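You operate a simulated robot arm through the tools that you are given. There is no shell and no other tool. Be economical: measure what you need, move in short steps, check, and stop when the job is done.

You run a simulated two-armed robot. Do the job below in one go: nothing can be reset, and whatever is moved stays where it is left.

## Task
Take the wooden chock from the rack end of bench 2 and put it on top of the tall roll of yellow film. Put the 25 PCS count label from the middle of bench 2 on top of the black short rods and the 75 PCS count label on top of the roll of white strap. Put one of the packing blocks from the middle of bench 2 on top of the steel plate with the blue lug. Fetch the former block from the middle of bench 2 and stand it on the bottom shelf of the spares rack. Put the 20 MM sleeve block from the rack end of bench 2 on top of the short film roll and the 10 MM sleeve block on top of the steel plate with the green lug. Pick up the 15 mm steel die from the rack end of bench 2 with one hand, pass it to the other hand and put it on the counter under the tool board. Take the teal buckle pack and put it on the second shelf from the bottom of the crate rack. Put one of the pellet pots from the front of the packing table on the red label. Take the green pellet cup and put it on the counter under the tool board. Take the grease pad and put it on the carrier card. Do these in any order. Set down upright: wooden chock, packing block, former block, sleeve block, steel die, pellet pot, green pellet cup, grease pad.
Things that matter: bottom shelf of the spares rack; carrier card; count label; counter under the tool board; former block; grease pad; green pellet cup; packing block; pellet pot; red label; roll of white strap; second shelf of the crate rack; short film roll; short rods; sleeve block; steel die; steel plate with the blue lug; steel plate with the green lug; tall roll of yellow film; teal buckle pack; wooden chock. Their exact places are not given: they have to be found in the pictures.

Only the result counts: the job must be done as asked and must still hold three seconds after the hand-in. Knocking over, shifting, dropping, spilling or breaking anything else fails it.

## Robot
Two 7-joint arms with two-finger parallel grippers on one trunk, on a base that drives. Base frame: it is fixed to the floor where the robot stands at the start and does not move with it; the origin is under the middle of the robot, x ahead of it, y to its left, z up. Units: m, rad, N and s.
The left shoulder is at the start at [0.05, 0.177, 1.179], the right one opposite. With the tool pointing down near the work surface each hand reaches from about 0.1 to 0.68 m from the robot's upright axis, wherever it stands, measured 20 degrees to its own side. Places, roughly: bottom shelf of the spares rack [-0.3, 0.9, 0.3]; carrier card [0.75, -3.25, 1]; count label [0.75, -2.25, 1]; counter under the tool board [2.7, 2.9, 0.8]; former block [0.5, -1.75, 1]; grease pad (5x3x6 cm) [0.6, -3.5, 0.9]; green pellet cup [-2, 4.5, 0.75]; packing block [0.5, -2, 1]; pellet pot [-3.25, 4.5, 0.75]; red label [-2.75, 4.5, 0.75]; roll of white strap (23x22x15 cm) [0.7, -2.8, 1]; second shelf of the crate rack [-6.8, 2, 0.6]; short film roll (8x8x12 cm) [0.8, -0.9, 1]; short rods (16x27x6 cm) [0.6, -2.2, 0.9]; sleeve block [0.5, -1.5, 1]; steel die [0.75, -0.75, 1]; steel plate with the blue lug (10x9x5 cm) [0.9, -1.9, 0.9]; steel plate with the green lug (10x9x5 cm) [0.8, -1.3, 0.9]; tall roll of yellow film (13x13x13 cm) [0.7, -0.1, 1]; teal buckle pack [-3.5, 2.5, 0.75]; wooden chock (6x8x6 cm) [0.5, -0.1, 0.9]. Payload 3.43 kg a hand.
The TCP of each hand is the grasp point between the finger pads, 0.034 m short of the fingertips. In the tool frame z runs along the fingers and y along their closing line. Largest opening 0.128 m; finger width 0.024, thickness 0.012; the body of the gripper, 0.048 by 0.13 m, starts 0.096 m behind the TCP.
Orientation is told as [roll, pitch, yaw] about the base's x, y, z axes, in that order, counted from this pose: with the fingers straight down and closing along the base's y, the tool's x points along the base's -x, its y along +y and its z along -z.

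## Interface
- The arms move only by the tool arm_command. It takes "left_rows", "right_rows" or both (then of equal length, played together; a hand with none holds still); each is text: rows parted by semicolons, each of 7 numbers parted by spaces: the shift along the base's x, y, z in mm, then the turn, a rotation vector about the base's x, y, z in rad, then the gripper command, from -1 (shut) to 1 (fully open), values between in proportion. In form: dx dy dz ax ay az jaw; .... A call has 1 to 20 rows; each row shifts and turns the commanded pose from where the row before left it. Each row takes 0.2 s and may step no farther than 0.05 m and 0.15 rad from the row before; otherwise, or with a gripper value out of range, the whole call is refused. Where a pose cannot be reached the arm comes as near as it can. A force on the tool above 40 N (or 10 N above the force at the start of the call, whichever is more), or a blocked arm, ends the call early, and 0.2 s more pass. The fingers move at their own pace (about 0.108 m/s each) and stop on an object; they squeeze with about 36 N. The grip force told is the motor's: it shows also when the fingers shut on nothing. Time passes only in rows, and 0.2 s behind the last, so rows that do not move let the fingers close. The reply holds the time, the measured pose of the TCP, the force on the tool along the base axes, the opening and the grip force, in the units named above and with some noise, with the torque about the TCP (base axes, N m) and any sound that the robot's microphone picked up.
- Cameras (640 x 400 px; columns grow to the right, rows downward): "scene" is now at [0.162, 0.0222, 1.3654]; the picture's right is [0.24, -0.97, 0.00], its down [-0.32, -0.08, -0.94] and it looks along [0.92, 0.22, -0.33] (base axes); focal length 214 px, centre (320, 200). "left" rides on the left gripper at [0.076, 0.011, -0.16] in its tool frame; the picture's right is [-0.15, 0.99, 0.00], its down [-0.88, -0.13, -0.46] and it looks along [-0.45, -0.07, 0.89] (tool axes); focal length 234 px, centre (320, 200). "right" rides on the right gripper at [0.076, -0.011, -0.16] in its tool frame; the picture's right is [0.15, 0.99, 0.00], its down [-0.88, 0.13, -0.45] and it looks along [-0.45, 0.07, 0.89] (tool axes); focal length 234 px, centre (320, 200).
- camera(camera): a new picture of that camera. It takes no simulated time.
- raise_lower(by): slides the trunk up (or, below 0, down) by that many m; the arms and the scene camera ride with it, the base frame stays. It gives what a move gives, with no picture.
- drive_base(legs): drives the robot by 1 to 6 legs, each [ahead, turn to the left] in m and rad, along the robot's own axes; the way and the turn of a leg run together, so that a leg with both is an arc; at most 1.5 m and 3.142 rad a leg. The arms and the cameras ride along, it lands a little off, and it stops where it bumps. It gives what a move gives.
- pan_tilt(pan, tilt): turns the head with the scene camera to pan (to the left, within 1.396 rad either way) and tilt (down, from -0.506 to 1.204), counted from straight ahead of the robot. It gives what a move gives.
- point_at(camera, pixels): for up to 12 pixels [column, row] of the newest picture of that camera ("zoom" is the newest enlarged one), the place [x, y, z] in the base frame of the surface seen there, good to about 0.002 m. It takes no simulated time.
- inspect(camera, box): a new picture of the part [left, top, right, bottom] of that camera's present view, enlarged. It takes no simulated time.
- close_job(): hands the job in; it is judged then, once.

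Work in short steps. Measure before you move; look again where a grasp or a placing could have gone wrong, and mend it. You have 385 turns and 362 pictures in all, those below and enlarged ones among them. Open the grippers and draw the arms clear of the work before you hand the job in, unless the task says otherwise; then end with one line.

The tools are called after ">>>" as name(argument=value, ...) on one line, values as JSON. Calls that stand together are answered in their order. arm_command: Moves the arms, as the interface text tells. Its arguments: {"type":"object","properties":{"left_rows":{"type":"string"},"right_rows":{"type":"string"}},"required":[]} The other tools are called the same way: raise_lower (by) slides the trunk up or down; drive_base (legs) drives the base; pan_tilt (pan, tilt) turns the head that bears the scene camera; camera (camera) takes a picture; point_at (camera, pixels) gives the place of the surface under pixels of a picture; inspect (camera, box) takes an enlarged picture of a part of a camera's view; close_job () hands the job in.

At the start:

```text
time_s: 0.0
left_eef_pos: [0.3058, 0.0034, 1.3176]
left_tool_rot: [-0.001, 0.0, 0.006]
left_contact_force: [12.3, -3.5, -5.6]
left_moment: [0.71, 1.63, 0.33]
left_opening: 0.128
left_finger_force: 0.1
right_eef_pos: [0.3041, -0.3166, 1.3047]
right_tool_rot: [0.001, 0.0, 0.007]
right_contact_force: [-0.1, -0.3, -0.9]
right_moment: [0.0, 0.01, 0.0]
right_opening: 0.1283
right_finger_force: 0.0
trunk travel left (down, up): [-0.35, 0.051]
robot x, y, heading: [0.002, -0.0011, -0.003]
head pan, tilt: [0.229, 0.37]
```

scene: 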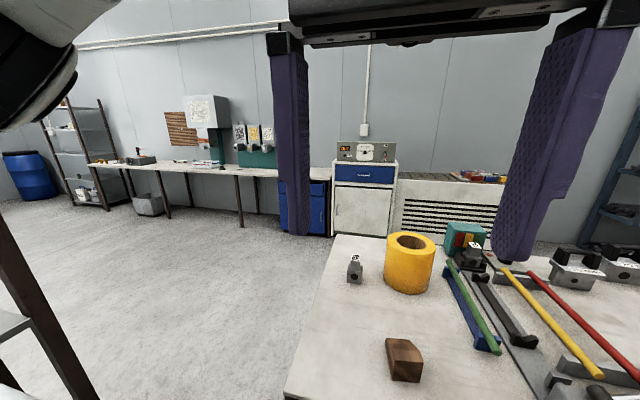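
right: 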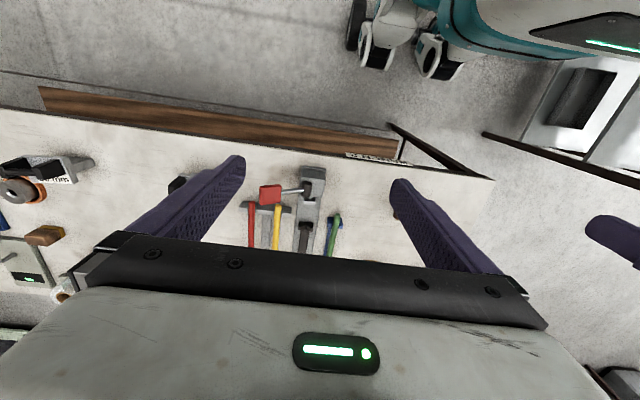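
left: 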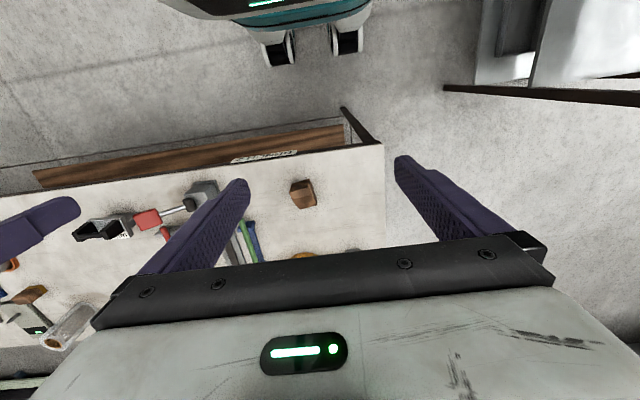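

The scene picture shows the chock at about (404,360) and the yellow film roll at (410,262). I look down and to the right for an overview of the bench.

>>> pan_tilt(pan=-0.5, tilt=0.6)

>>> point_at(camera="left", pixels=[[303, 187], [300, 205], [250, 240], [380, 150], [345, 110]])

>>> camera(camera="scene")

```text
time_s: 1.1
left_eef_pos: [0.3043, 0.0036, 1.3195]
left_tool_rot: [-0.002, 0.0, 0.0]
left_contact_force: [0.1, 0.2, 0.2]
left_moment: [-0.02, 0.0, 0.02]
left_opening: 0.1278
left_finger_force: 0.0
right_eef_pos: [0.3051, -0.3171, 1.3039]
right_tool_rot: [0.001, 0.002, 0.003]
right_contact_force: [-0.1, 0.1, -0.5]
right_moment: [0.03, 0.01, 0.02]
right_opening: 0.128
right_finger_force: 0.1
trunk travel left (down, up): [-0.35, 0.051]
robot x, y, heading: [-0.0006, 0.0017, -0.002]
head pan, tilt: [-0.499, 0.6]
```

```text
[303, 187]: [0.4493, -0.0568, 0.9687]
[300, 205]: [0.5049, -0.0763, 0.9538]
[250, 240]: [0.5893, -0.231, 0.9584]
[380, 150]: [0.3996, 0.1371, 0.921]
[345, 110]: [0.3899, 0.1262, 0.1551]
```

```text
358 pictures are left
```

scene: 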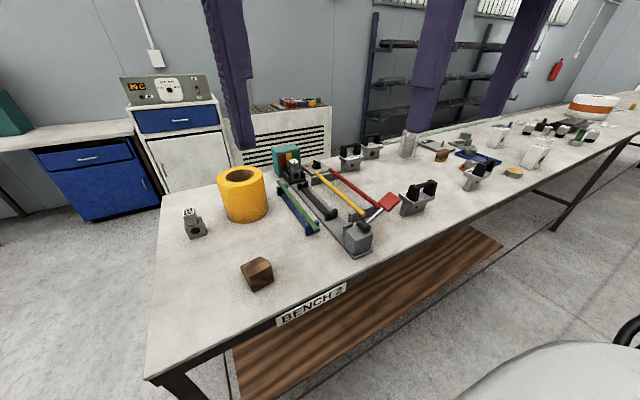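

The bench runs along -y with its front edge at x≈0.40. I measure the roll, the chock and the small items, and enlarge the middle of the view.

>>> point_at(camera="scene", pixels=[[256, 265], [258, 282], [241, 175], [241, 169], [225, 178], [258, 175], [190, 215], [195, 230], [290, 168], [350, 150], [412, 145], [180, 300]])

>>> inspect(camera="scene", box=[260, 80, 480, 270])

>>> inspect(camera="scene", box=[420, 70, 640, 210])

```text
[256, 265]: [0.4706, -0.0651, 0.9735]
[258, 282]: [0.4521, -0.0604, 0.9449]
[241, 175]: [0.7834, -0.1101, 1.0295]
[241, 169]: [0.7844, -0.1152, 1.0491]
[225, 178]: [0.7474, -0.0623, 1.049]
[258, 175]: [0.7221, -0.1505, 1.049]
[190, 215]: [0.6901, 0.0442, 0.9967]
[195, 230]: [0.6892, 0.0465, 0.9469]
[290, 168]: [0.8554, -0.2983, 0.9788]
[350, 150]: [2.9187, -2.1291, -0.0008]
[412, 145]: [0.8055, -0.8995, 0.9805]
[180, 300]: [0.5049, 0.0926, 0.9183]
```

```text
2.11 times, centred on (370, 175) of scene
```

zoom: 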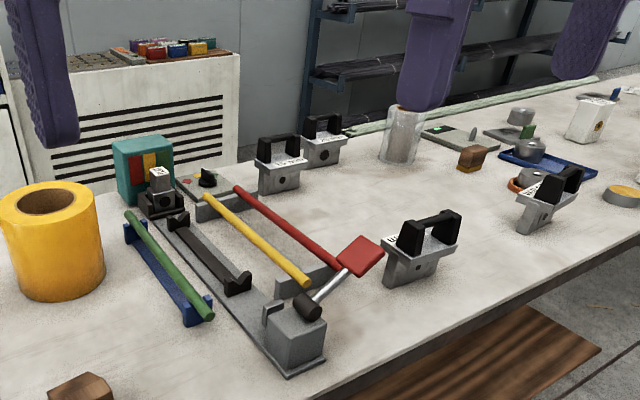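

```text
2.86 times, centred on (530, 140) of scene
```

zoom: 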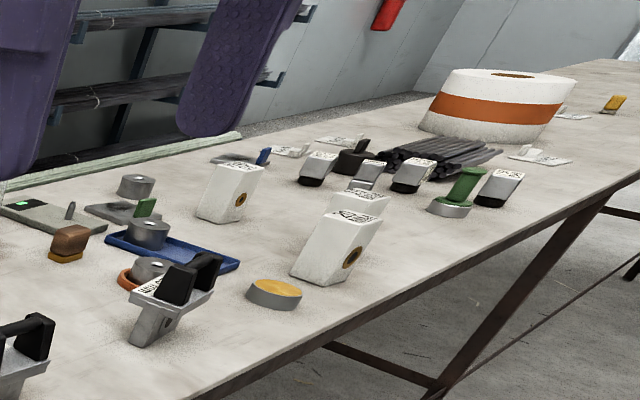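

Now I look straight down at the robot's own base to learn its clearance, then get a closer look at the chock.

>>> pan_tilt(pan=0.0, tilt=1.2)

>>> camera(camera="scene")

>>> inspect(camera="left", box=[260, 150, 350, 220])

```text
time_s: 2.1
left_eef_pos: [0.3097, 0.0064, 1.3183]
left_tool_rot: [-0.006, 0.007, 0.004]
left_contact_force: [50.8, 55.0, -17.5]
left_moment: [-10.09, 7.66, -4.76]
left_opening: 0.128
left_finger_force: 0.1
right_eef_pos: [0.3054, -0.3174, 1.3042]
right_tool_rot: [0.001, 0.0, 0.004]
right_contact_force: [-0.1, 0.4, -0.8]
right_moment: [-0.03, 0.0, 0.0]
right_opening: 0.1278
right_finger_force: 0.1
trunk travel left (down, up): [-0.35, 0.051]
robot x, y, heading: [0.003, -0.0021, -0.0]
head pan, tilt: [0.0, 1.201]
```

```text
355 pictures are left
```

scene: 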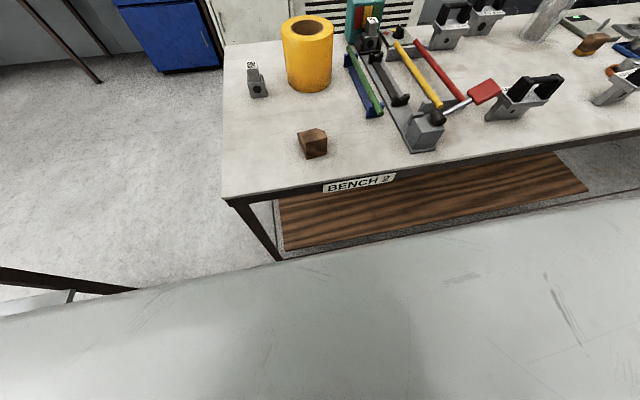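

```text
5.71 times, centred on (305, 185) of left
```

zoom: 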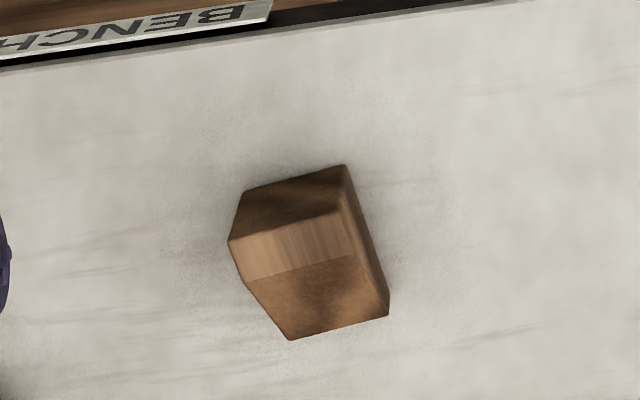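

The head leans on the left arm (force 55 N), so I tilt it back and move the left hand outwards and ahead.

>>> pan_tilt(pan=-0.2, tilt=0.6)

>>> arm_command(left_rows="0 40 -20 0 0 0 1;0 40 -20 0 0 0 1;0 40 -20 0 0 0 1;0 40 -20 0 0 0 1;0 40 -20 0 0 0 1")

>>> camera(camera="scene")

```text
time_s: 3.1
left_eef_pos: [0.3043, 0.0037, 1.3179]
left_tool_rot: [-0.001, -0.002, 0.004]
left_contact_force: [-2.9, 16.9, 5.7]
left_moment: [-2.99, -0.07, -1.33]
left_opening: 0.1279
left_finger_force: 0.1
right_eef_pos: [0.3049, -0.317, 1.304]
right_tool_rot: [0.003, -0.002, 0.005]
right_contact_force: [0.1, 0.3, 0.1]
right_moment: [-0.01, -0.01, 0.0]
right_opening: 0.1281
right_finger_force: 0.1
trunk travel left (down, up): [-0.35, 0.051]
robot x, y, heading: [-0.0038, 0.0017, 0.004]
head pan, tilt: [-0.201, 0.6]
```

```text
time_s: 4.3
left_eef_pos: [0.3053, 0.2011, 1.2161]
left_tool_rot: [-0.004, 0.0, 0.005]
left_contact_force: [-1.0, -0.3, 0.2]
left_moment: [-0.01, 0.01, 0.01]
left_opening: 0.128
left_finger_force: 0.1
right_eef_pos: [0.3049, -0.3159, 1.3058]
right_tool_rot: [0.001, 0.0, 0.004]
right_contact_force: [-0.1, 0.0, 0.2]
right_moment: [0.01, -0.03, 0.01]
right_opening: 0.128
right_finger_force: 0.0
trunk travel left (down, up): [-0.35, 0.051]
robot x, y, heading: [0.0045, -0.002, 0.001]
head pan, tilt: [-0.201, 0.6]
```

```text
353 pictures are left
```

scene: 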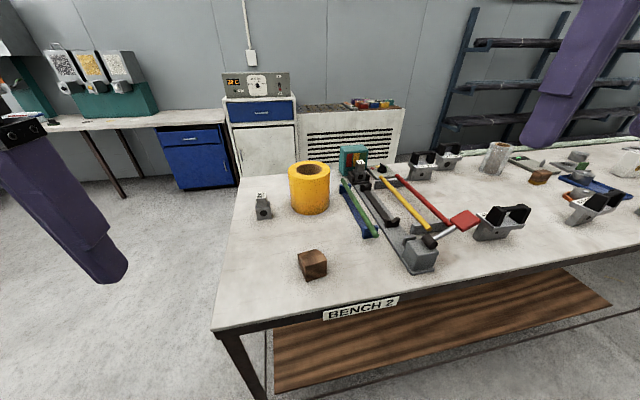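

Good view. I enlarge the chock and read off its corners.

>>> inspect(camera="scene", box=[272, 235, 352, 285])

```text
8.00 times, centred on (312, 260) of scene
```

zoom: 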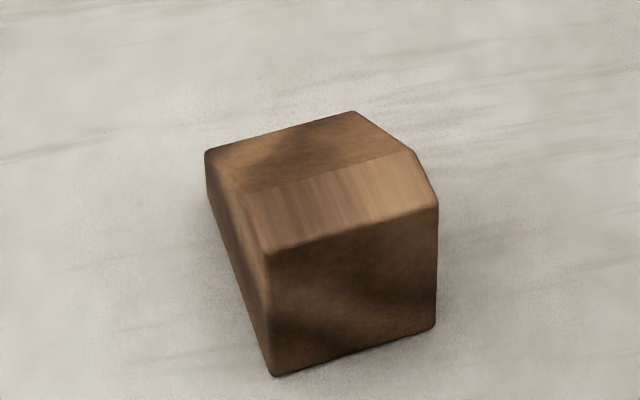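

>>> point_at(camera="zoom", pixels=[[212, 155], [352, 114], [408, 156], [250, 190], [272, 250], [434, 210], [275, 370], [432, 325], [320, 160], [230, 200]])

>>> inspect(camera="scene", box=[240, 150, 400, 250])

```text
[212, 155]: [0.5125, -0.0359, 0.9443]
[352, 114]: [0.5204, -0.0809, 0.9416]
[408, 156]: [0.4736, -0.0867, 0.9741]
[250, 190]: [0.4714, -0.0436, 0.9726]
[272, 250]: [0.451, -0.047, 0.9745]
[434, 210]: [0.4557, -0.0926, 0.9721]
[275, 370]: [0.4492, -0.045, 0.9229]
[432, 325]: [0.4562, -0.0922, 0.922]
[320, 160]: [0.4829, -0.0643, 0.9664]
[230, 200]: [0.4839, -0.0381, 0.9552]
```

```text
4.00 times, centred on (320, 200) of scene
```

zoom: 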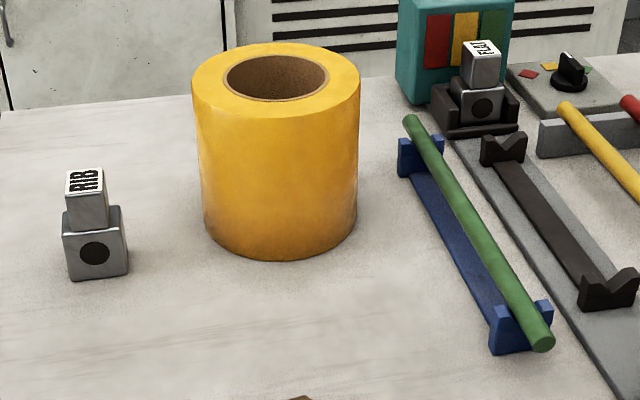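

I read the roll's rims from the zoom, and measure the robot's own base in the right-hand picture (wheels at about (372,60), (440,65)).

>>> point_at(camera="zoom", pixels=[[196, 88], [357, 88], [276, 46], [276, 113], [223, 78], [330, 78], [276, 101], [205, 60], [345, 60]])

>>> point_at(camera="right", pixels=[[375, 65], [440, 68], [480, 60], [530, 60], [580, 55], [400, 10], [395, 135], [470, 40]])

```text
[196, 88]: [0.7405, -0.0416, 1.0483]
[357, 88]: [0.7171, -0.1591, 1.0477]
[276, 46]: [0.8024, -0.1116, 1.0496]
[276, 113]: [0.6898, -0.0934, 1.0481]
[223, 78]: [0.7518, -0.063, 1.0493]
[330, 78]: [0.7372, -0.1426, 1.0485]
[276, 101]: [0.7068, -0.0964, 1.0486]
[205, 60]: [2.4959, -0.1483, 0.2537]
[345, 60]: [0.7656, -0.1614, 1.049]
```

```text
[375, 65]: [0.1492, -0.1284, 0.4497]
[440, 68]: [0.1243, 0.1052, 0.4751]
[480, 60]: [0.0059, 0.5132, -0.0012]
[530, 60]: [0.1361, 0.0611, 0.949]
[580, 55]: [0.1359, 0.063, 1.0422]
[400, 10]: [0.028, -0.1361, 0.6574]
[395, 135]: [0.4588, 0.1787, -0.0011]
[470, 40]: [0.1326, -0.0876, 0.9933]
```

I probe more pixels just below the robot's feet to find how far the base reaches ahead.

>>> point_at(camera="right", pixels=[[355, 45], [350, 25], [365, 60], [370, 75], [390, 70], [415, 75], [440, 80], [465, 72], [400, 60], [420, 55], [375, 40], [440, 45]])

>>> inspect(camera="right", box=[320, 0, 480, 100])

```text
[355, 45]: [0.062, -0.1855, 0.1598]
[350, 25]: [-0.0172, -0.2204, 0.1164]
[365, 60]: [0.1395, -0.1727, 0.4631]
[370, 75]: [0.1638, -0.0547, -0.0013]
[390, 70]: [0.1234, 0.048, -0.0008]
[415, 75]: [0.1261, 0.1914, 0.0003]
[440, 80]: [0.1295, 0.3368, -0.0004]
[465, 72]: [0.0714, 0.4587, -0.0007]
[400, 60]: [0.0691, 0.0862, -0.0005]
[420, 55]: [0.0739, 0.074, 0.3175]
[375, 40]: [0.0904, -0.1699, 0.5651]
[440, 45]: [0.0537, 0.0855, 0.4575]
```

```text
4.00 times, centred on (400, 50) of right
```

zoom: 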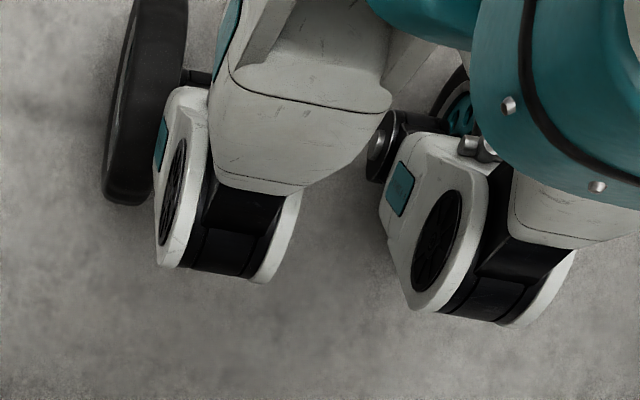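

The legs' fronts reach x≈0.15 and the bench edge is at 0.39, so I can drive ahead 0.15 m safely.

>>> drive_base(legs=[[0.15, 0]])

```text
time_s: 5.6
left_eef_pos: [0.4184, 0.2003, 1.2157]
left_tool_rot: [-0.003, 0.002, 0.005]
left_contact_force: [-0.4, -0.5, 0.9]
left_moment: [-0.01, -0.03, 0.01]
left_opening: 0.1279
left_finger_force: 0.1
right_eef_pos: [0.4173, -0.3188, 1.3044]
right_tool_rot: [-0.001, 0.001, 0.003]
right_contact_force: [-0.8, -0.3, 0.6]
right_moment: [-0.04, -0.04, -0.01]
right_opening: 0.1281
right_finger_force: 0.1
trunk travel left (down, up): [-0.35, 0.051]
robot x, y, heading: [0.115, 0.0004, 0.001]
head pan, tilt: [-0.201, 0.6]
stopped in leg 1: the robot was blocked; the commanded pose is now the measured one
```

It stopped at x=0.115 against the bench, so I back off 2 cm and move the right hand over the chock.

>>> drive_base(legs=[[-0.02, 0]])

>>> camera(camera="scene")

```text
time_s: 6.4
left_eef_pos: [0.3997, 0.2001, 1.2154]
left_tool_rot: [-0.001, 0.002, 0.006]
left_contact_force: [0.4, -0.3, 0.1]
left_moment: [-0.02, -0.02, -0.02]
left_opening: 0.128
left_finger_force: 0.1
right_eef_pos: [0.3978, -0.3166, 1.3047]
right_tool_rot: [0.002, 0.004, 0.0]
right_contact_force: [-1.1, -0.5, 0.0]
right_moment: [0.01, -0.04, 0.01]
right_opening: 0.1278
right_finger_force: 0.0
trunk travel left (down, up): [-0.35, 0.051]
robot x, y, heading: [0.0945, 0.0016, -0.005]
head pan, tilt: [-0.201, 0.6]
```

```text
349 pictures are left
```

scene: 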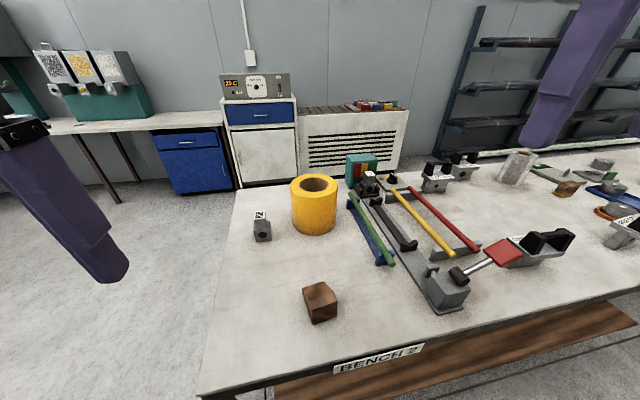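

The chock lies at about (0.483,-0.064), turned by 0.155 rad. I bring the right hand above it.

>>> arm_command(right_rows="12 36 -35 0 0 0.055 0.5;12 36 -35 0 0 0.05 0.5;12 36 -35 0 0 0.05 0.5;12 36 -35 0 0 0 0.5;12 36 -35 0 0 0 0.5;12 36 -35 0 0 0 0.5;12 36 -35 0 0 0 0.5;0 0 0 0 0 0 0.5")

>>> camera(camera="right")

```text
refused: row 1 steps farther than a row can; nothing moved
```

```text
348 pictures are left
```

right: 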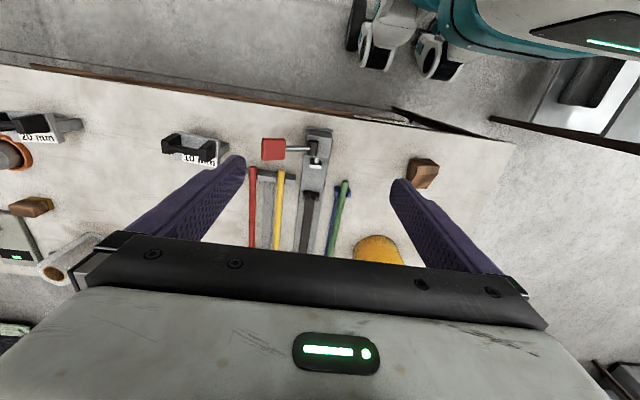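

The step was slightly too long; I use shorter rows. (The 10 mm die is visible near (190,150), a 20 mm one at (45,130).)

>>> arm_command(right_rows="10.5 31.5 -30 0 0 0.055 0.5;10.5 31.5 -30 0 0 0.05 0.5;10.5 31.5 -30 0 0 0.05 0.5;10.5 31.5 -30 0 0 0 0.5;10.5 31.5 -30 0 0 0 0.5;10.5 31.5 -30 0 0 0 0.5;10.5 31.5 -30 0 0 0 0.5;10.5 31.5 -30 0 0 0 0.5;0 0 0 0 0 0 0.5")

>>> camera(camera="right")

```text
time_s: 8.4
left_eef_pos: [0.4011, 0.2002, 1.2156]
left_tool_rot: [-0.002, 0.003, 0.006]
left_contact_force: [0.6, -1.1, 0.3]
left_moment: [0.01, 0.02, -0.02]
left_opening: 0.1281
left_finger_force: 0.0
right_eef_pos: [0.4732, -0.1112, 1.1036]
right_tool_rot: [0.003, 0.003, 0.156]
right_contact_force: [0.0, -0.1, 0.6]
right_moment: [-0.01, 0.03, -0.03]
right_opening: 0.0963
right_finger_force: 0.1
right hand out of reach, approached as far as the arm can: row 7, 8
trunk travel left (down, up): [-0.35, 0.051]
robot x, y, heading: [0.0955, -0.003, -0.003]
head pan, tilt: [-0.201, 0.6]
```

```text
347 pictures are left
```

right: 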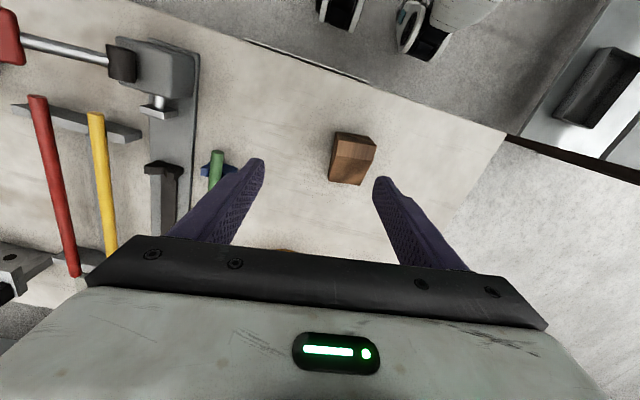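

The right hand can't reach that far inwards, so I will stand further to the right and use the left hand. I retract the right hand first and look left to see the rack.

>>> arm_command(right_rows="-10 -30 30 0 0 -0.055 1;-10 -30 30 0 0 -0.05 1;-10 -30 30 0 0 -0.05 1;-10 -30 30 0 0 0 1;-10 -30 30 0 0 0 1;-10 -30 30 0 0 0 1")

>>> pan_tilt(pan=1.39, tilt=0.5)

>>> camera(camera="scene")

>>> pan_tilt(pan=-1.39, tilt=0.4)

>>> camera(camera="scene")

```text
time_s: 9.8
left_eef_pos: [0.3994, 0.2012, 1.2161]
left_tool_rot: [-0.002, 0.002, 0.005]
left_contact_force: [0.5, -0.3, 0.6]
left_moment: [0.01, 0.0, -0.05]
left_opening: 0.1281
left_finger_force: 0.1
right_eef_pos: [0.4144, -0.2886, 1.2836]
right_tool_rot: [0.003, 0.005, 0.003]
right_contact_force: [-0.4, -0.5, -0.4]
right_moment: [0.02, -0.02, -0.02]
right_opening: 0.1278
right_finger_force: 0.2
trunk travel left (down, up): [-0.35, 0.051]
robot x, y, heading: [0.0947, 0.0039, -0.006]
head pan, tilt: [-0.201, 0.6]
```

```text
time_s: 11.4
left_eef_pos: [0.3996, 0.1988, 1.2148]
left_tool_rot: [-0.001, 0.005, 0.005]
left_contact_force: [-0.6, -0.1, -0.1]
left_moment: [0.02, 0.0, 0.03]
left_opening: 0.1278
left_finger_force: 0.0
right_eef_pos: [0.415, -0.2891, 1.2837]
right_tool_rot: [0.001, 0.004, 0.003]
right_contact_force: [0.4, 0.1, 1.1]
right_moment: [0.0, 0.0, 0.01]
right_opening: 0.1281
right_finger_force: 0.1
trunk travel left (down, up): [-0.35, 0.051]
robot x, y, heading: [0.0945, -0.0014, -0.004]
head pan, tilt: [1.389, 0.499]
```

```text
346 pictures are left
```

scene: 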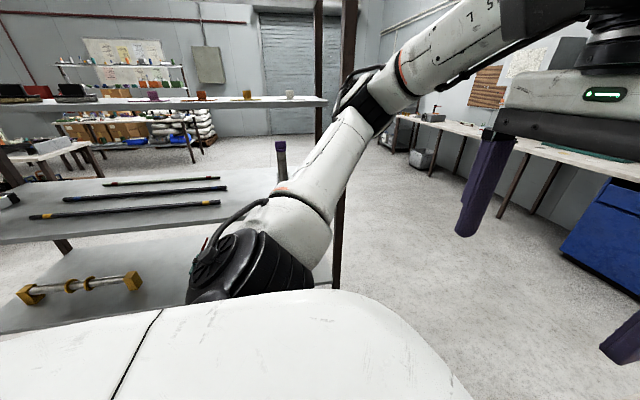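

```text
time_s: 13.9
left_eef_pos: [0.4005, 0.2005, 1.2158]
left_tool_rot: [-0.003, 0.004, 0.005]
left_contact_force: [0.1, -0.8, -1.5]
left_moment: [0.01, 0.02, 0.01]
left_opening: 0.1279
left_finger_force: 0.1
right_eef_pos: [0.4147, -0.2891, 1.2827]
right_tool_rot: [0.001, 0.004, 0.004]
right_contact_force: [-0.3, 0.6, 0.8]
right_moment: [-0.02, -0.02, -0.01]
right_opening: 0.1277
right_finger_force: 0.0
trunk travel left (down, up): [-0.35, 0.051]
robot x, y, heading: [0.0954, -0.0018, -0.004]
head pan, tilt: [-1.389, 0.4]
```

```text
345 pictures are left
```

scene: 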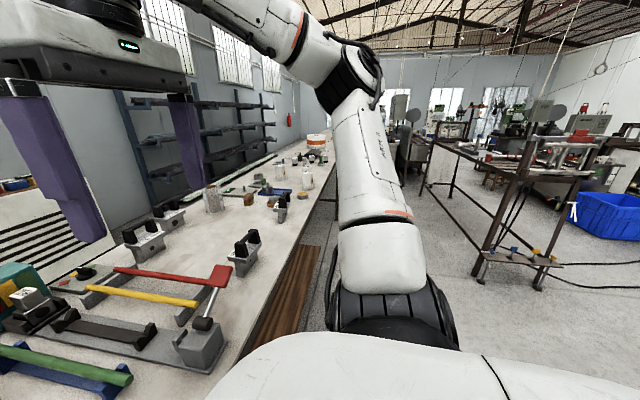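

The aisle along the bench looks open; I measure the nearest obstacles on the right, e.g. post (487,280) and (540,290), and the floor.

>>> point_at(camera="scene", pixels=[[487, 282], [540, 290], [450, 200], [410, 180], [520, 360], [410, 140], [335, 220], [600, 235], [310, 290]])

```text
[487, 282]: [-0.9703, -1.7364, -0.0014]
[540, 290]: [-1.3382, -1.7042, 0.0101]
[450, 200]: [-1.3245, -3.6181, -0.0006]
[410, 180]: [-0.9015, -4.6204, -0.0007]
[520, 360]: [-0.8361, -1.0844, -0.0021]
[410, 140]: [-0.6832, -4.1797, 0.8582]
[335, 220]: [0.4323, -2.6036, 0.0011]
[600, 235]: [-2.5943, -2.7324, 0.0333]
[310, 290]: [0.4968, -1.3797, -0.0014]
```

The aisle is wide. I back off, shift 0.27 m to the right along the bench and face it again.

>>> drive_base(legs=[[-0.1, 0], [0, -1.571], [0.27, 0], [0, 1.571], [0.09, 0]])

>>> pan_tilt(pan=0.2, tilt=0.7)

>>> camera(camera="scene")

```text
time_s: 25.0
left_eef_pos: [0.3858, -0.0739, 1.2152]
left_tool_rot: [-0.001, 0.002, -0.003]
left_contact_force: [0.0, 1.0, 0.2]
left_moment: [0.04, 0.04, -0.01]
left_opening: 0.1278
left_finger_force: 0.3
right_eef_pos: [0.398, -0.5635, 1.2825]
right_tool_rot: [0.002, 0.006, -0.008]
right_contact_force: [0.0, 0.1, -0.2]
right_moment: [-0.02, 0.06, -0.01]
right_opening: 0.128
right_finger_force: 0.1
trunk travel left (down, up): [-0.35, 0.051]
robot x, y, heading: [0.0758, -0.2675, -0.009]
head pan, tilt: [-1.389, 0.4]
```

```text
time_s: 26.6
left_eef_pos: [0.386, -0.0745, 1.2153]
left_tool_rot: [-0.001, 0.002, -0.004]
left_contact_force: [0.5, -0.2, -0.1]
left_moment: [-0.02, -0.02, -0.03]
left_opening: 0.1281
left_finger_force: 0.1
right_eef_pos: [0.3957, -0.564, 1.2836]
right_tool_rot: [0.001, 0.002, -0.006]
right_contact_force: [-1.1, 0.9, 0.2]
right_moment: [0.04, 0.01, 0.01]
right_opening: 0.1279
right_finger_force: 0.0
trunk travel left (down, up): [-0.35, 0.051]
robot x, y, heading: [0.0784, -0.2723, -0.009]
head pan, tilt: [0.201, 0.7]
```

```text
344 pictures are left
```

scene: 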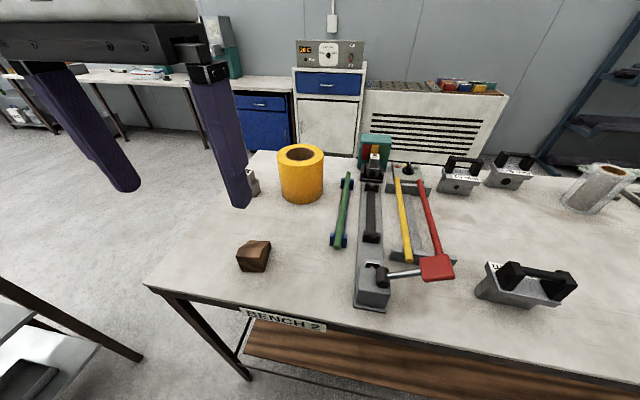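

I bring the left hand down over the chock.

>>> arm_command(left_rows="24 2.5 -34 0 0 0.04 0.4;24 2.5 -34 0 0 0.04 0.4;24 2.5 -34 0 0 0.04 0.4;24 2.5 -34 0 0 0.045 0.4;0 0 0 0 0 0 0.4")

>>> camera(camera="left")

```text
time_s: 27.8
left_eef_pos: [0.4813, -0.0659, 1.0804]
left_tool_rot: [-0.002, 0.003, 0.16]
left_contact_force: [-0.3, 0.3, 0.8]
left_moment: [-0.04, 0.01, 0.05]
left_opening: 0.0897
left_finger_force: 0.1
right_eef_pos: [0.3974, -0.5639, 1.2837]
right_tool_rot: [0.003, 0.004, -0.007]
right_contact_force: [-1.2, 0.1, 0.1]
right_moment: [-0.01, 0.02, 0.01]
right_opening: 0.1281
right_finger_force: 0.1
trunk travel left (down, up): [-0.35, 0.051]
robot x, y, heading: [0.0774, -0.2729, -0.0]
head pan, tilt: [0.201, 0.7]
```

```text
343 pictures are left
```

left: 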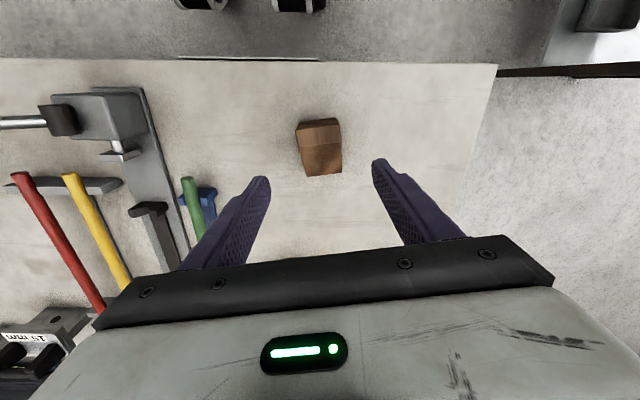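

The chock sits between the fingers at (320,147). I descend to z 0.962 and close.

>>> arm_command(left_rows="0 1 -39 0 0 0 0.4;0 1 -39 0 0 0 0.4;0 0 -40 0 0 0 0.4;0 0 0 0 0 0 -1;0 0 0 0 0 0 -1;0 0 0 0 0 0 -1")

>>> camera(camera="left")

```text
time_s: 29.2
left_eef_pos: [0.4819, -0.0624, 0.9629]
left_tool_rot: [-0.001, 0.004, 0.16]
left_contact_force: [-0.3, -0.1, 0.7]
left_moment: [-0.01, 0.02, 0.02]
left_opening: 0.0491
left_finger_force: 36.1
right_eef_pos: [0.3971, -0.5641, 1.2839]
right_tool_rot: [0.003, 0.007, -0.008]
right_contact_force: [-0.7, 1.0, 1.1]
right_moment: [0.03, -0.05, -0.01]
right_opening: 0.1278
right_finger_force: 0.0
trunk travel left (down, up): [-0.35, 0.051]
robot x, y, heading: [0.0763, -0.2699, -0.008]
head pan, tilt: [0.201, 0.7]
```

```text
342 pictures are left
```

left: 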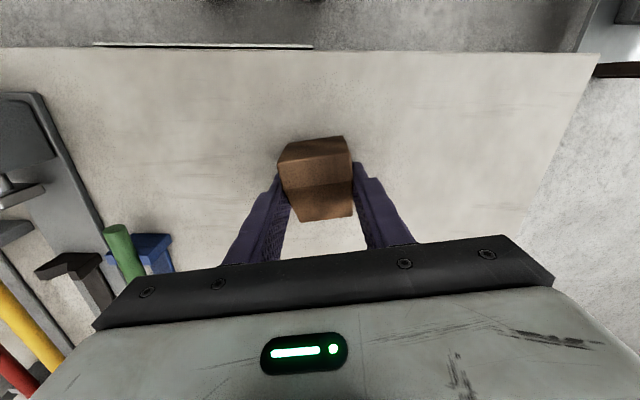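

Held (opening 0.049). I lift and carry it over the rim of the yellow roll; centre (0.746,-0.102), with hole radius 0.04. I aim 3 cm to the +y side so it rests across the ring.

>>> arm_command(left_rows="0 0 45 0 0 0 -1;0 0 45 0 0 0 -1;0 0 45 0 0 0 -1;0 0 45 0 0 0 -1;40 -2 0 0 0 -0.04 -1;40 -2 0 0 0 -0.04 -1;40 -2 0 0 0 -0.04 -1;40 -2 0 0 0 -0.04 -1;40 -1 0 0 0 0 -1;40 0 0 0 0 0 -1;22 0 0 0 0 0 -1;0 0 0 0 0 0 -1")

>>> camera(camera="left")

>>> camera(camera="scene")

```text
time_s: 31.8
left_eef_pos: [0.7066, -0.0729, 1.1413]
left_tool_rot: [-0.001, 0.002, -0.001]
left_contact_force: [-1.2, 0.8, -1.0]
left_moment: [0.01, 0.02, 0.01]
left_opening: 0.0494
left_finger_force: 36.0
left hand out of reach, approached as far as the arm can: row 10, 11
right_eef_pos: [0.3973, -0.5635, 1.2828]
right_tool_rot: [0.0, 0.005, -0.008]
right_contact_force: [0.3, 0.0, -0.4]
right_moment: [-0.02, -0.01, 0.02]
right_opening: 0.1279
right_finger_force: 0.1
trunk travel left (down, up): [-0.35, 0.051]
robot x, y, heading: [0.0775, -0.2712, -0.009]
head pan, tilt: [0.201, 0.7]
```

```text
341 pictures are left
```

left: 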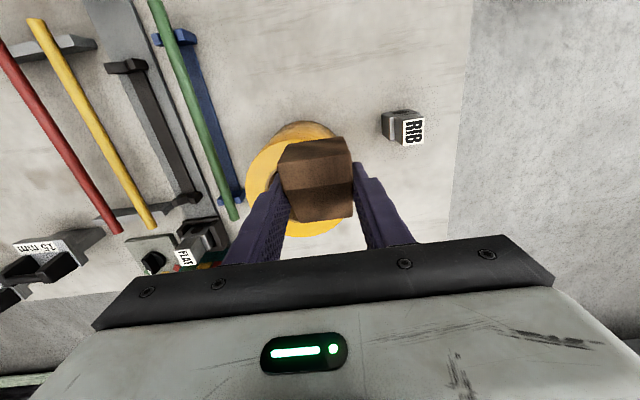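

```text
340 pictures are left
```

scene: 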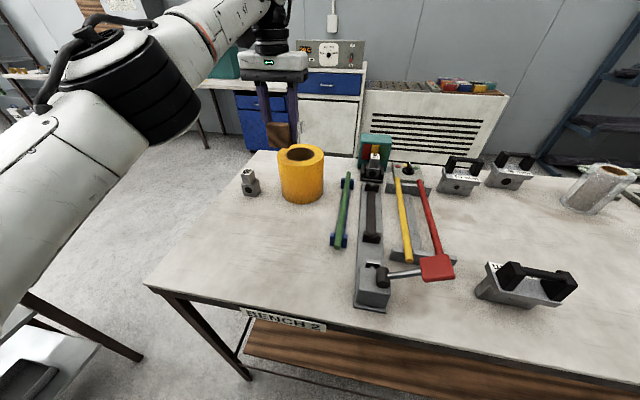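

Four centimetres short. I drive 2.5 cm nearer and raise the trunk to gain reach.

>>> drive_base(legs=[[0.025, 0]])

>>> raise_lower(by=0.05)

>>> arm_command(left_rows="0 0 -30 0 0 0 -1;7 0 -20 0 0 0 -1;7 0 -10 0 0 0 -1;0 0 0 0 0 0 -1")

```text
time_s: 32.6
left_eef_pos: [0.7311, -0.0723, 1.1412]
left_tool_rot: [-0.002, 0.003, -0.002]
left_contact_force: [-0.5, -0.1, -0.7]
left_moment: [0.02, 0.04, -0.02]
left_opening: 0.0495
left_finger_force: 35.8
right_eef_pos: [0.4223, -0.563, 1.2842]
right_tool_rot: [0.002, 0.004, -0.009]
right_contact_force: [0.6, 0.1, -1.1]
right_moment: [-0.01, -0.01, 0.01]
right_opening: 0.128
right_finger_force: 0.1
trunk travel left (down, up): [-0.35, 0.051]
robot x, y, heading: [0.1039, -0.2692, -0.011]
head pan, tilt: [0.201, 0.7]
```

```text
time_s: 33.6
left_eef_pos: [0.7303, -0.0723, 1.1909]
left_tool_rot: [-0.001, 0.003, -0.001]
left_contact_force: [0.2, 0.3, -0.4]
left_moment: [0.01, 0.02, 0.0]
left_opening: 0.0496
left_finger_force: 36.5
right_eef_pos: [0.422, -0.5645, 1.333]
right_tool_rot: [0.002, 0.003, -0.006]
right_contact_force: [-0.1, 0.0, 0.5]
right_moment: [-0.01, 0.03, -0.01]
right_opening: 0.1279
right_finger_force: 0.1
trunk travel left (down, up): [-0.4, 0.001]
robot x, y, heading: [0.1004, -0.2733, -0.012]
head pan, tilt: [0.201, 0.7]
```

```text
time_s: 34.6
left_eef_pos: [0.7449, -0.0731, 1.1295]
left_tool_rot: [-0.002, 0.002, 0.001]
left_contact_force: [-1.0, 0.4, -2.4]
left_moment: [0.0, 0.04, 0.03]
left_opening: 0.0493
left_finger_force: 35.8
right_eef_pos: [0.4216, -0.5646, 1.3331]
right_tool_rot: [0.002, 0.004, -0.007]
right_contact_force: [0.4, -0.2, -0.5]
right_moment: [-0.01, 0.01, 0.02]
right_opening: 0.1281
right_finger_force: 0.1
trunk travel left (down, up): [-0.4, 0.001]
robot x, y, heading: [0.1024, -0.2718, -0.01]
head pan, tilt: [0.201, 0.7]
```

Position good (0.745,-0.073). I lower gently onto the rim until light contact.

>>> arm_command(left_rows="0 0 -18 0 0 0 -1;0 0 -16 0 0 0 -1;0 0 -4 0 0 0 -1;0 0 -2 0 0 0 -1;0 0 0 0 0 0 -1")

>>> camera(camera="left")

>>> inspect(camera="scene", box=[240, 80, 380, 210])

```text
time_s: 35.8
left_eef_pos: [0.7438, -0.0724, 1.0922]
left_tool_rot: [-0.001, 0.002, -0.001]
left_contact_force: [1.5, 0.0, 8.8]
left_moment: [0.12, 0.15, 0.0]
left_opening: 0.0494
left_finger_force: 36.3
right_eef_pos: [0.4202, -0.5645, 1.3338]
right_tool_rot: [0.001, 0.005, -0.008]
right_contact_force: [0.1, -0.5, -0.5]
right_moment: [0.01, 0.01, 0.0]
right_opening: 0.1279
right_finger_force: 0.1
trunk travel left (down, up): [-0.4, 0.001]
robot x, y, heading: [0.0974, -0.2744, -0.004]
head pan, tilt: [0.201, 0.7]
```

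```text
339 pictures are left
```

left: 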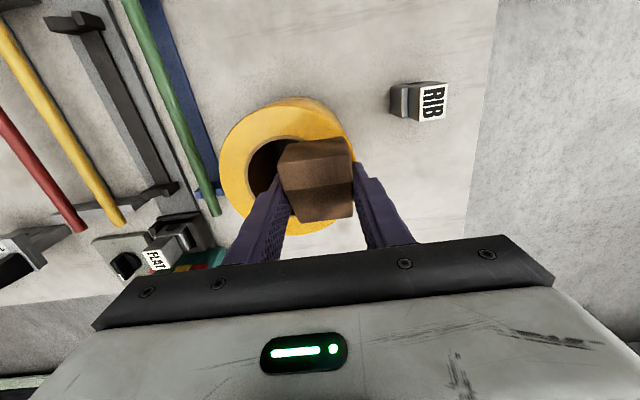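

```text
3.08 times, centred on (310, 145) of scene
```

zoom: 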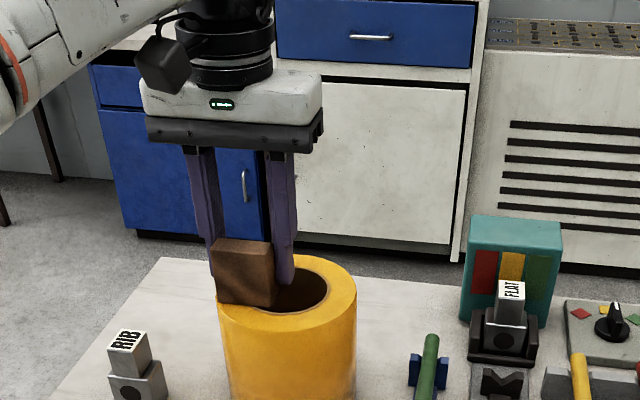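

Contact at 8.8 N with the chock on the rim. I open slightly and withdraw upwards.

>>> arm_command(left_rows="0 0 0 0 0 0 0.2;0 0 0 0 0 0 0.3;0 0 20 0 0 0 0.3;0 0 40 0 0 0 0.3;-30 0 30 0 0 0 0.5;-40 0 20 0 0 0 1;-40 0 0 0 0 0 1")

>>> inspect(camera="scene", box=[240, 100, 380, 210])

```text
time_s: 37.4
left_eef_pos: [0.634, -0.0722, 1.2002]
left_tool_rot: [-0.003, 0.002, 0.005]
left_contact_force: [0.1, -0.1, -0.2]
left_moment: [0.01, -0.03, -0.01]
left_opening: 0.1278
left_finger_force: 0.0
left hand out of reach, approached as far as the arm can: row 4
right_eef_pos: [0.4195, -0.5629, 1.3338]
right_tool_rot: [0.0, 0.004, -0.007]
right_contact_force: [0.9, 0.0, 0.1]
right_moment: [-0.02, -0.03, -0.01]
right_opening: 0.128
right_finger_force: 0.0
trunk travel left (down, up): [-0.4, 0.001]
robot x, y, heading: [0.1004, -0.2755, -0.013]
head pan, tilt: [0.201, 0.7]
```

```text
3.64 times, centred on (310, 155) of scene
```

zoom: 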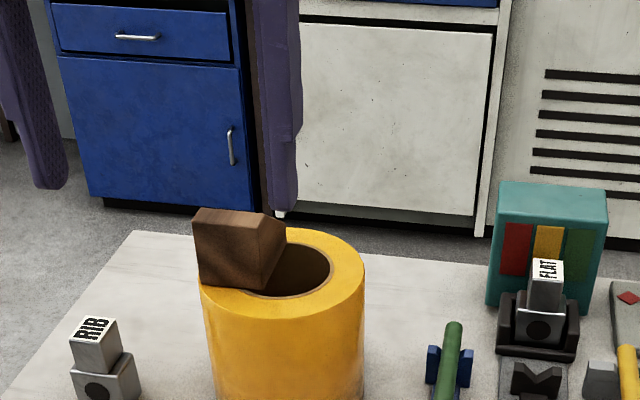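

The chock sits on the ring. I measure its corners to see that it is level and well supported.

>>> point_at(camera="zoom", pixels=[[200, 280], [260, 288], [200, 213], [265, 225], [280, 240], [245, 250], [230, 310], [300, 300]])

```text
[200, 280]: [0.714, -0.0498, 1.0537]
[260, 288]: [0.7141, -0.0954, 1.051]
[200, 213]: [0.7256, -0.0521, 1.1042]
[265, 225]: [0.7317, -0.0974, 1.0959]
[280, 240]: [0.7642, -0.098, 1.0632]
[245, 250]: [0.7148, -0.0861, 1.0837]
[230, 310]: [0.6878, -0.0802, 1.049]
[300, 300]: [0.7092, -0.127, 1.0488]
```

The chock is level and rests on the ring. I retract the left hand and drive along the bench towards y≈-0.95.

>>> arm_command(left_rows="-45 6 15 0 0 0 1;-45 6 15 0 0 0 1;-45 6 15 0 0 0 1;-45 6 15 0 0 0 1;-45 6 0 0 0 0 1;0 0 0 0 0 0 1")

>>> drive_base(legs=[[-0.12, 0], [0, -1.56], [0.68, 0], [0, 1.57], [0.07, 0]])

>>> pan_tilt(pan=0.25, tilt=0.75)

>>> camera(camera="scene")

>>> pan_tilt(pan=-0.6, tilt=0.7)

>>> camera(camera="scene")

```text
time_s: 38.8
left_eef_pos: [0.4068, -0.0411, 1.2574]
left_tool_rot: [-0.002, 0.005, 0.002]
left_contact_force: [-0.9, -1.3, 0.3]
left_moment: [-0.02, 0.03, 0.02]
left_opening: 0.1278
left_finger_force: 0.0
right_eef_pos: [0.4223, -0.5637, 1.3327]
right_tool_rot: [0.002, 0.004, -0.008]
right_contact_force: [0.2, 0.1, 0.2]
right_moment: [0.01, 0.01, -0.02]
right_opening: 0.128
right_finger_force: 0.2
trunk travel left (down, up): [-0.4, 0.001]
robot x, y, heading: [0.1015, -0.2721, -0.007]
head pan, tilt: [0.201, 0.7]
```

```text
time_s: 51.5
left_eef_pos: [0.3533, -0.7286, 1.2576]
left_tool_rot: [-0.001, 0.005, -0.033]
left_contact_force: [-0.2, 0.0, 0.2]
left_moment: [0.01, 0.02, 0.0]
left_opening: 0.1278
left_finger_force: 0.0
right_eef_pos: [0.3506, -1.2521, 1.3331]
right_tool_rot: [0.003, 0.002, -0.041]
right_contact_force: [-1.0, -0.5, -1.2]
right_moment: [0.0, 0.03, -0.02]
right_opening: 0.1279
right_finger_force: 0.0
trunk travel left (down, up): [-0.4, 0.001]
robot x, y, heading: [0.0394, -0.9487, -0.048]
head pan, tilt: [0.201, 0.7]
```

```text
time_s: 52.2
left_eef_pos: [0.352, -0.7285, 1.2589]
left_tool_rot: [-0.001, 0.002, -0.03]
left_contact_force: [1.4, -0.9, 0.7]
left_moment: [0.01, 0.04, -0.03]
left_opening: 0.1279
left_finger_force: 0.0
right_eef_pos: [0.3489, -1.2514, 1.3333]
right_tool_rot: [0.002, 0.003, -0.041]
right_contact_force: [-0.6, -0.8, -0.8]
right_moment: [0.01, 0.0, 0.04]
right_opening: 0.128
right_finger_force: 0.0
trunk travel left (down, up): [-0.4, 0.001]
robot x, y, heading: [0.0438, -0.9528, -0.043]
head pan, tilt: [0.25, 0.75]
```

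```text
336 pictures are left
```

scene: 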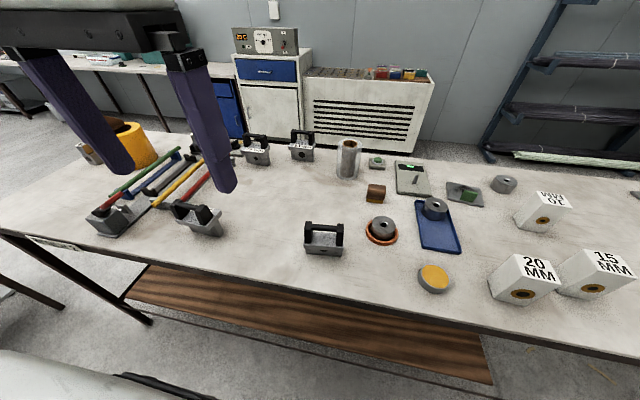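

```text
time_s: 53.3
left_eef_pos: [0.3519, -0.729, 1.2574]
left_tool_rot: [-0.002, 0.003, -0.033]
left_contact_force: [0.1, 0.9, -1.1]
left_moment: [0.01, 0.02, 0.01]
left_opening: 0.1279
left_finger_force: 0.0
right_eef_pos: [0.3491, -1.2517, 1.3336]
right_tool_rot: [0.002, 0.003, -0.039]
right_contact_force: [-0.1, -0.2, 0.7]
right_moment: [0.0, 0.01, -0.01]
right_opening: 0.1279
right_finger_force: 0.0
trunk travel left (down, up): [-0.4, 0.001]
robot x, y, heading: [0.0386, -0.9461, -0.046]
head pan, tilt: [-0.6, 0.7]
```

```text
335 pictures are left
```

scene: 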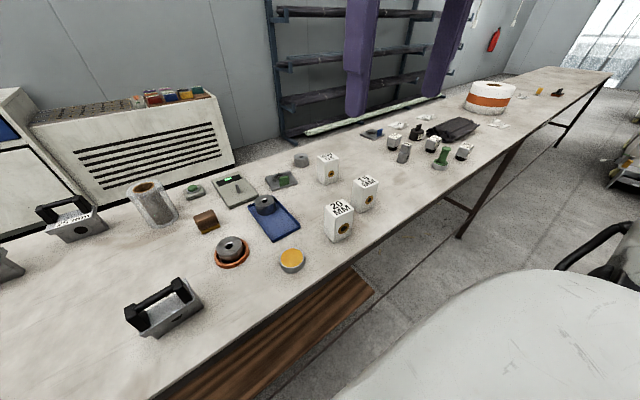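

The three sleeve blocks 10/15/20 MM are visible. I enlarge that region.

>>> inspect(camera="scene", box=[130, 140, 290, 240])

>>> inspect(camera="scene", box=[250, 120, 410, 250])

>>> inspect(camera="scene", box=[350, 60, 560, 180])

```text
4.00 times, centred on (210, 190) of scene
```

zoom: 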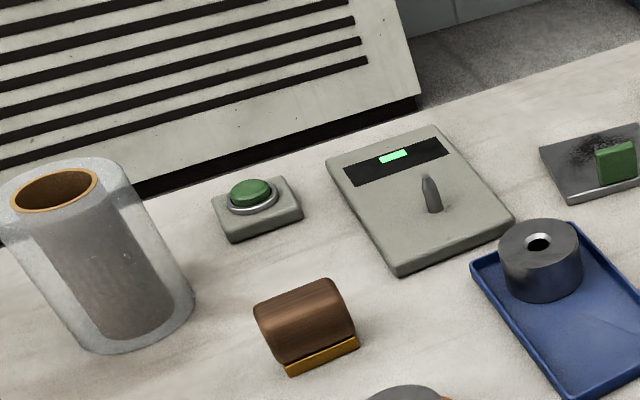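

```text
3.08 times, centred on (330, 185) of scene
```

zoom: 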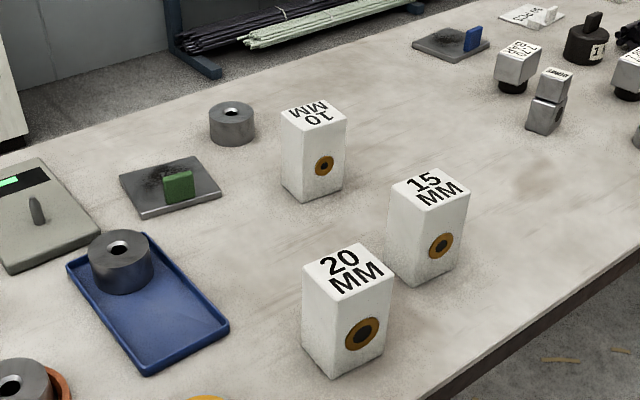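

```text
3.05 times, centred on (455, 120) of scene
```

zoom: 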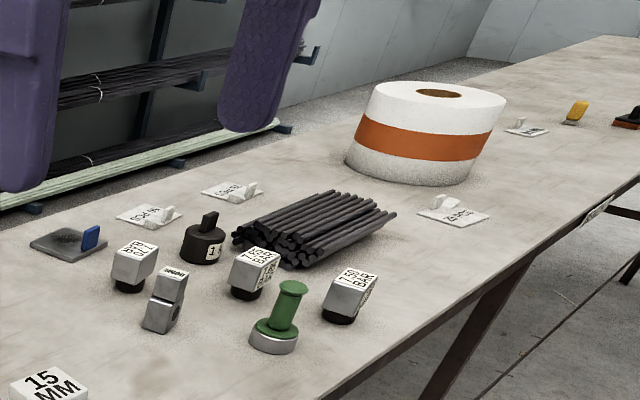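

I measure approximate places: sleeve blocks, plate with the green lug, short film roll, and the dies.

>>> point_at(camera="scene", pixels=[[338, 207], [364, 181], [327, 157], [275, 183], [290, 181], [148, 186], [148, 215], [420, 205], [376, 133], [70, 215]])

>>> pan_tilt(pan=0.25, tilt=0.75)

>>> inspect(camera="scene", box=[230, 120, 390, 220])

```text
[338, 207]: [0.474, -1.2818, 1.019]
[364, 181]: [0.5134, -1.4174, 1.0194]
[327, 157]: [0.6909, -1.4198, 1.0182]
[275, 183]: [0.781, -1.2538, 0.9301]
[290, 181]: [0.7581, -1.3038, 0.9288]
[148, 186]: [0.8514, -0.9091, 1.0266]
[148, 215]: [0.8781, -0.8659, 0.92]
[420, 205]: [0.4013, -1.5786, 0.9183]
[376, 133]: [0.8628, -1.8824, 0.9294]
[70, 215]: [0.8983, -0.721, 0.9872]
```

```text
time_s: 54.5
left_eef_pos: [0.351, -0.7293, 1.2575]
left_tool_rot: [-0.002, 0.002, -0.034]
left_contact_force: [0.0, 0.6, 0.7]
left_moment: [0.01, 0.01, -0.01]
left_opening: 0.1281
left_finger_force: 0.1
right_eef_pos: [0.3489, -1.2528, 1.333]
right_tool_rot: [0.002, 0.004, -0.04]
right_contact_force: [-1.0, 0.1, -0.8]
right_moment: [0.02, -0.03, 0.0]
right_opening: 0.1281
right_finger_force: 0.1
trunk travel left (down, up): [-0.4, 0.001]
robot x, y, heading: [0.0369, -0.9494, -0.042]
head pan, tilt: [0.25, 0.75]
```

```text
4.00 times, centred on (310, 170) of scene
```

zoom: 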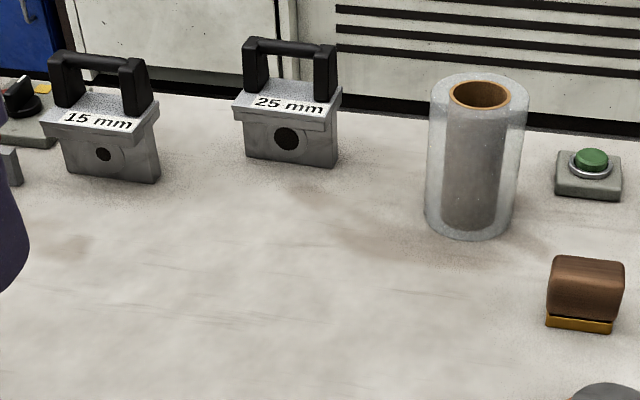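

The 15 mm die is at the back left; I measure it and the film roll's rim in this zoom.

>>> point_at(camera="zoom", pixels=[[66, 60], [135, 65], [100, 57], [55, 120], [150, 130], [75, 172], [158, 180], [434, 95], [526, 100], [480, 76], [480, 122], [480, 105]])

```text
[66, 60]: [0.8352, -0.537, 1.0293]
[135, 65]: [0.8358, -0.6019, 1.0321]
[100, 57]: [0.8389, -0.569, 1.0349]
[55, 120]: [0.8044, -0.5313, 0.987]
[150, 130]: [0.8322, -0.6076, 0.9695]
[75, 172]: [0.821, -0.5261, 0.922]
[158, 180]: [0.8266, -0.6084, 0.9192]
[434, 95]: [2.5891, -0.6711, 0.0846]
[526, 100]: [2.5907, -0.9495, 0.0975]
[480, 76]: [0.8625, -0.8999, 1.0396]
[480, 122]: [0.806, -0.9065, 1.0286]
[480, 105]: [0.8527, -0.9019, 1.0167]
```

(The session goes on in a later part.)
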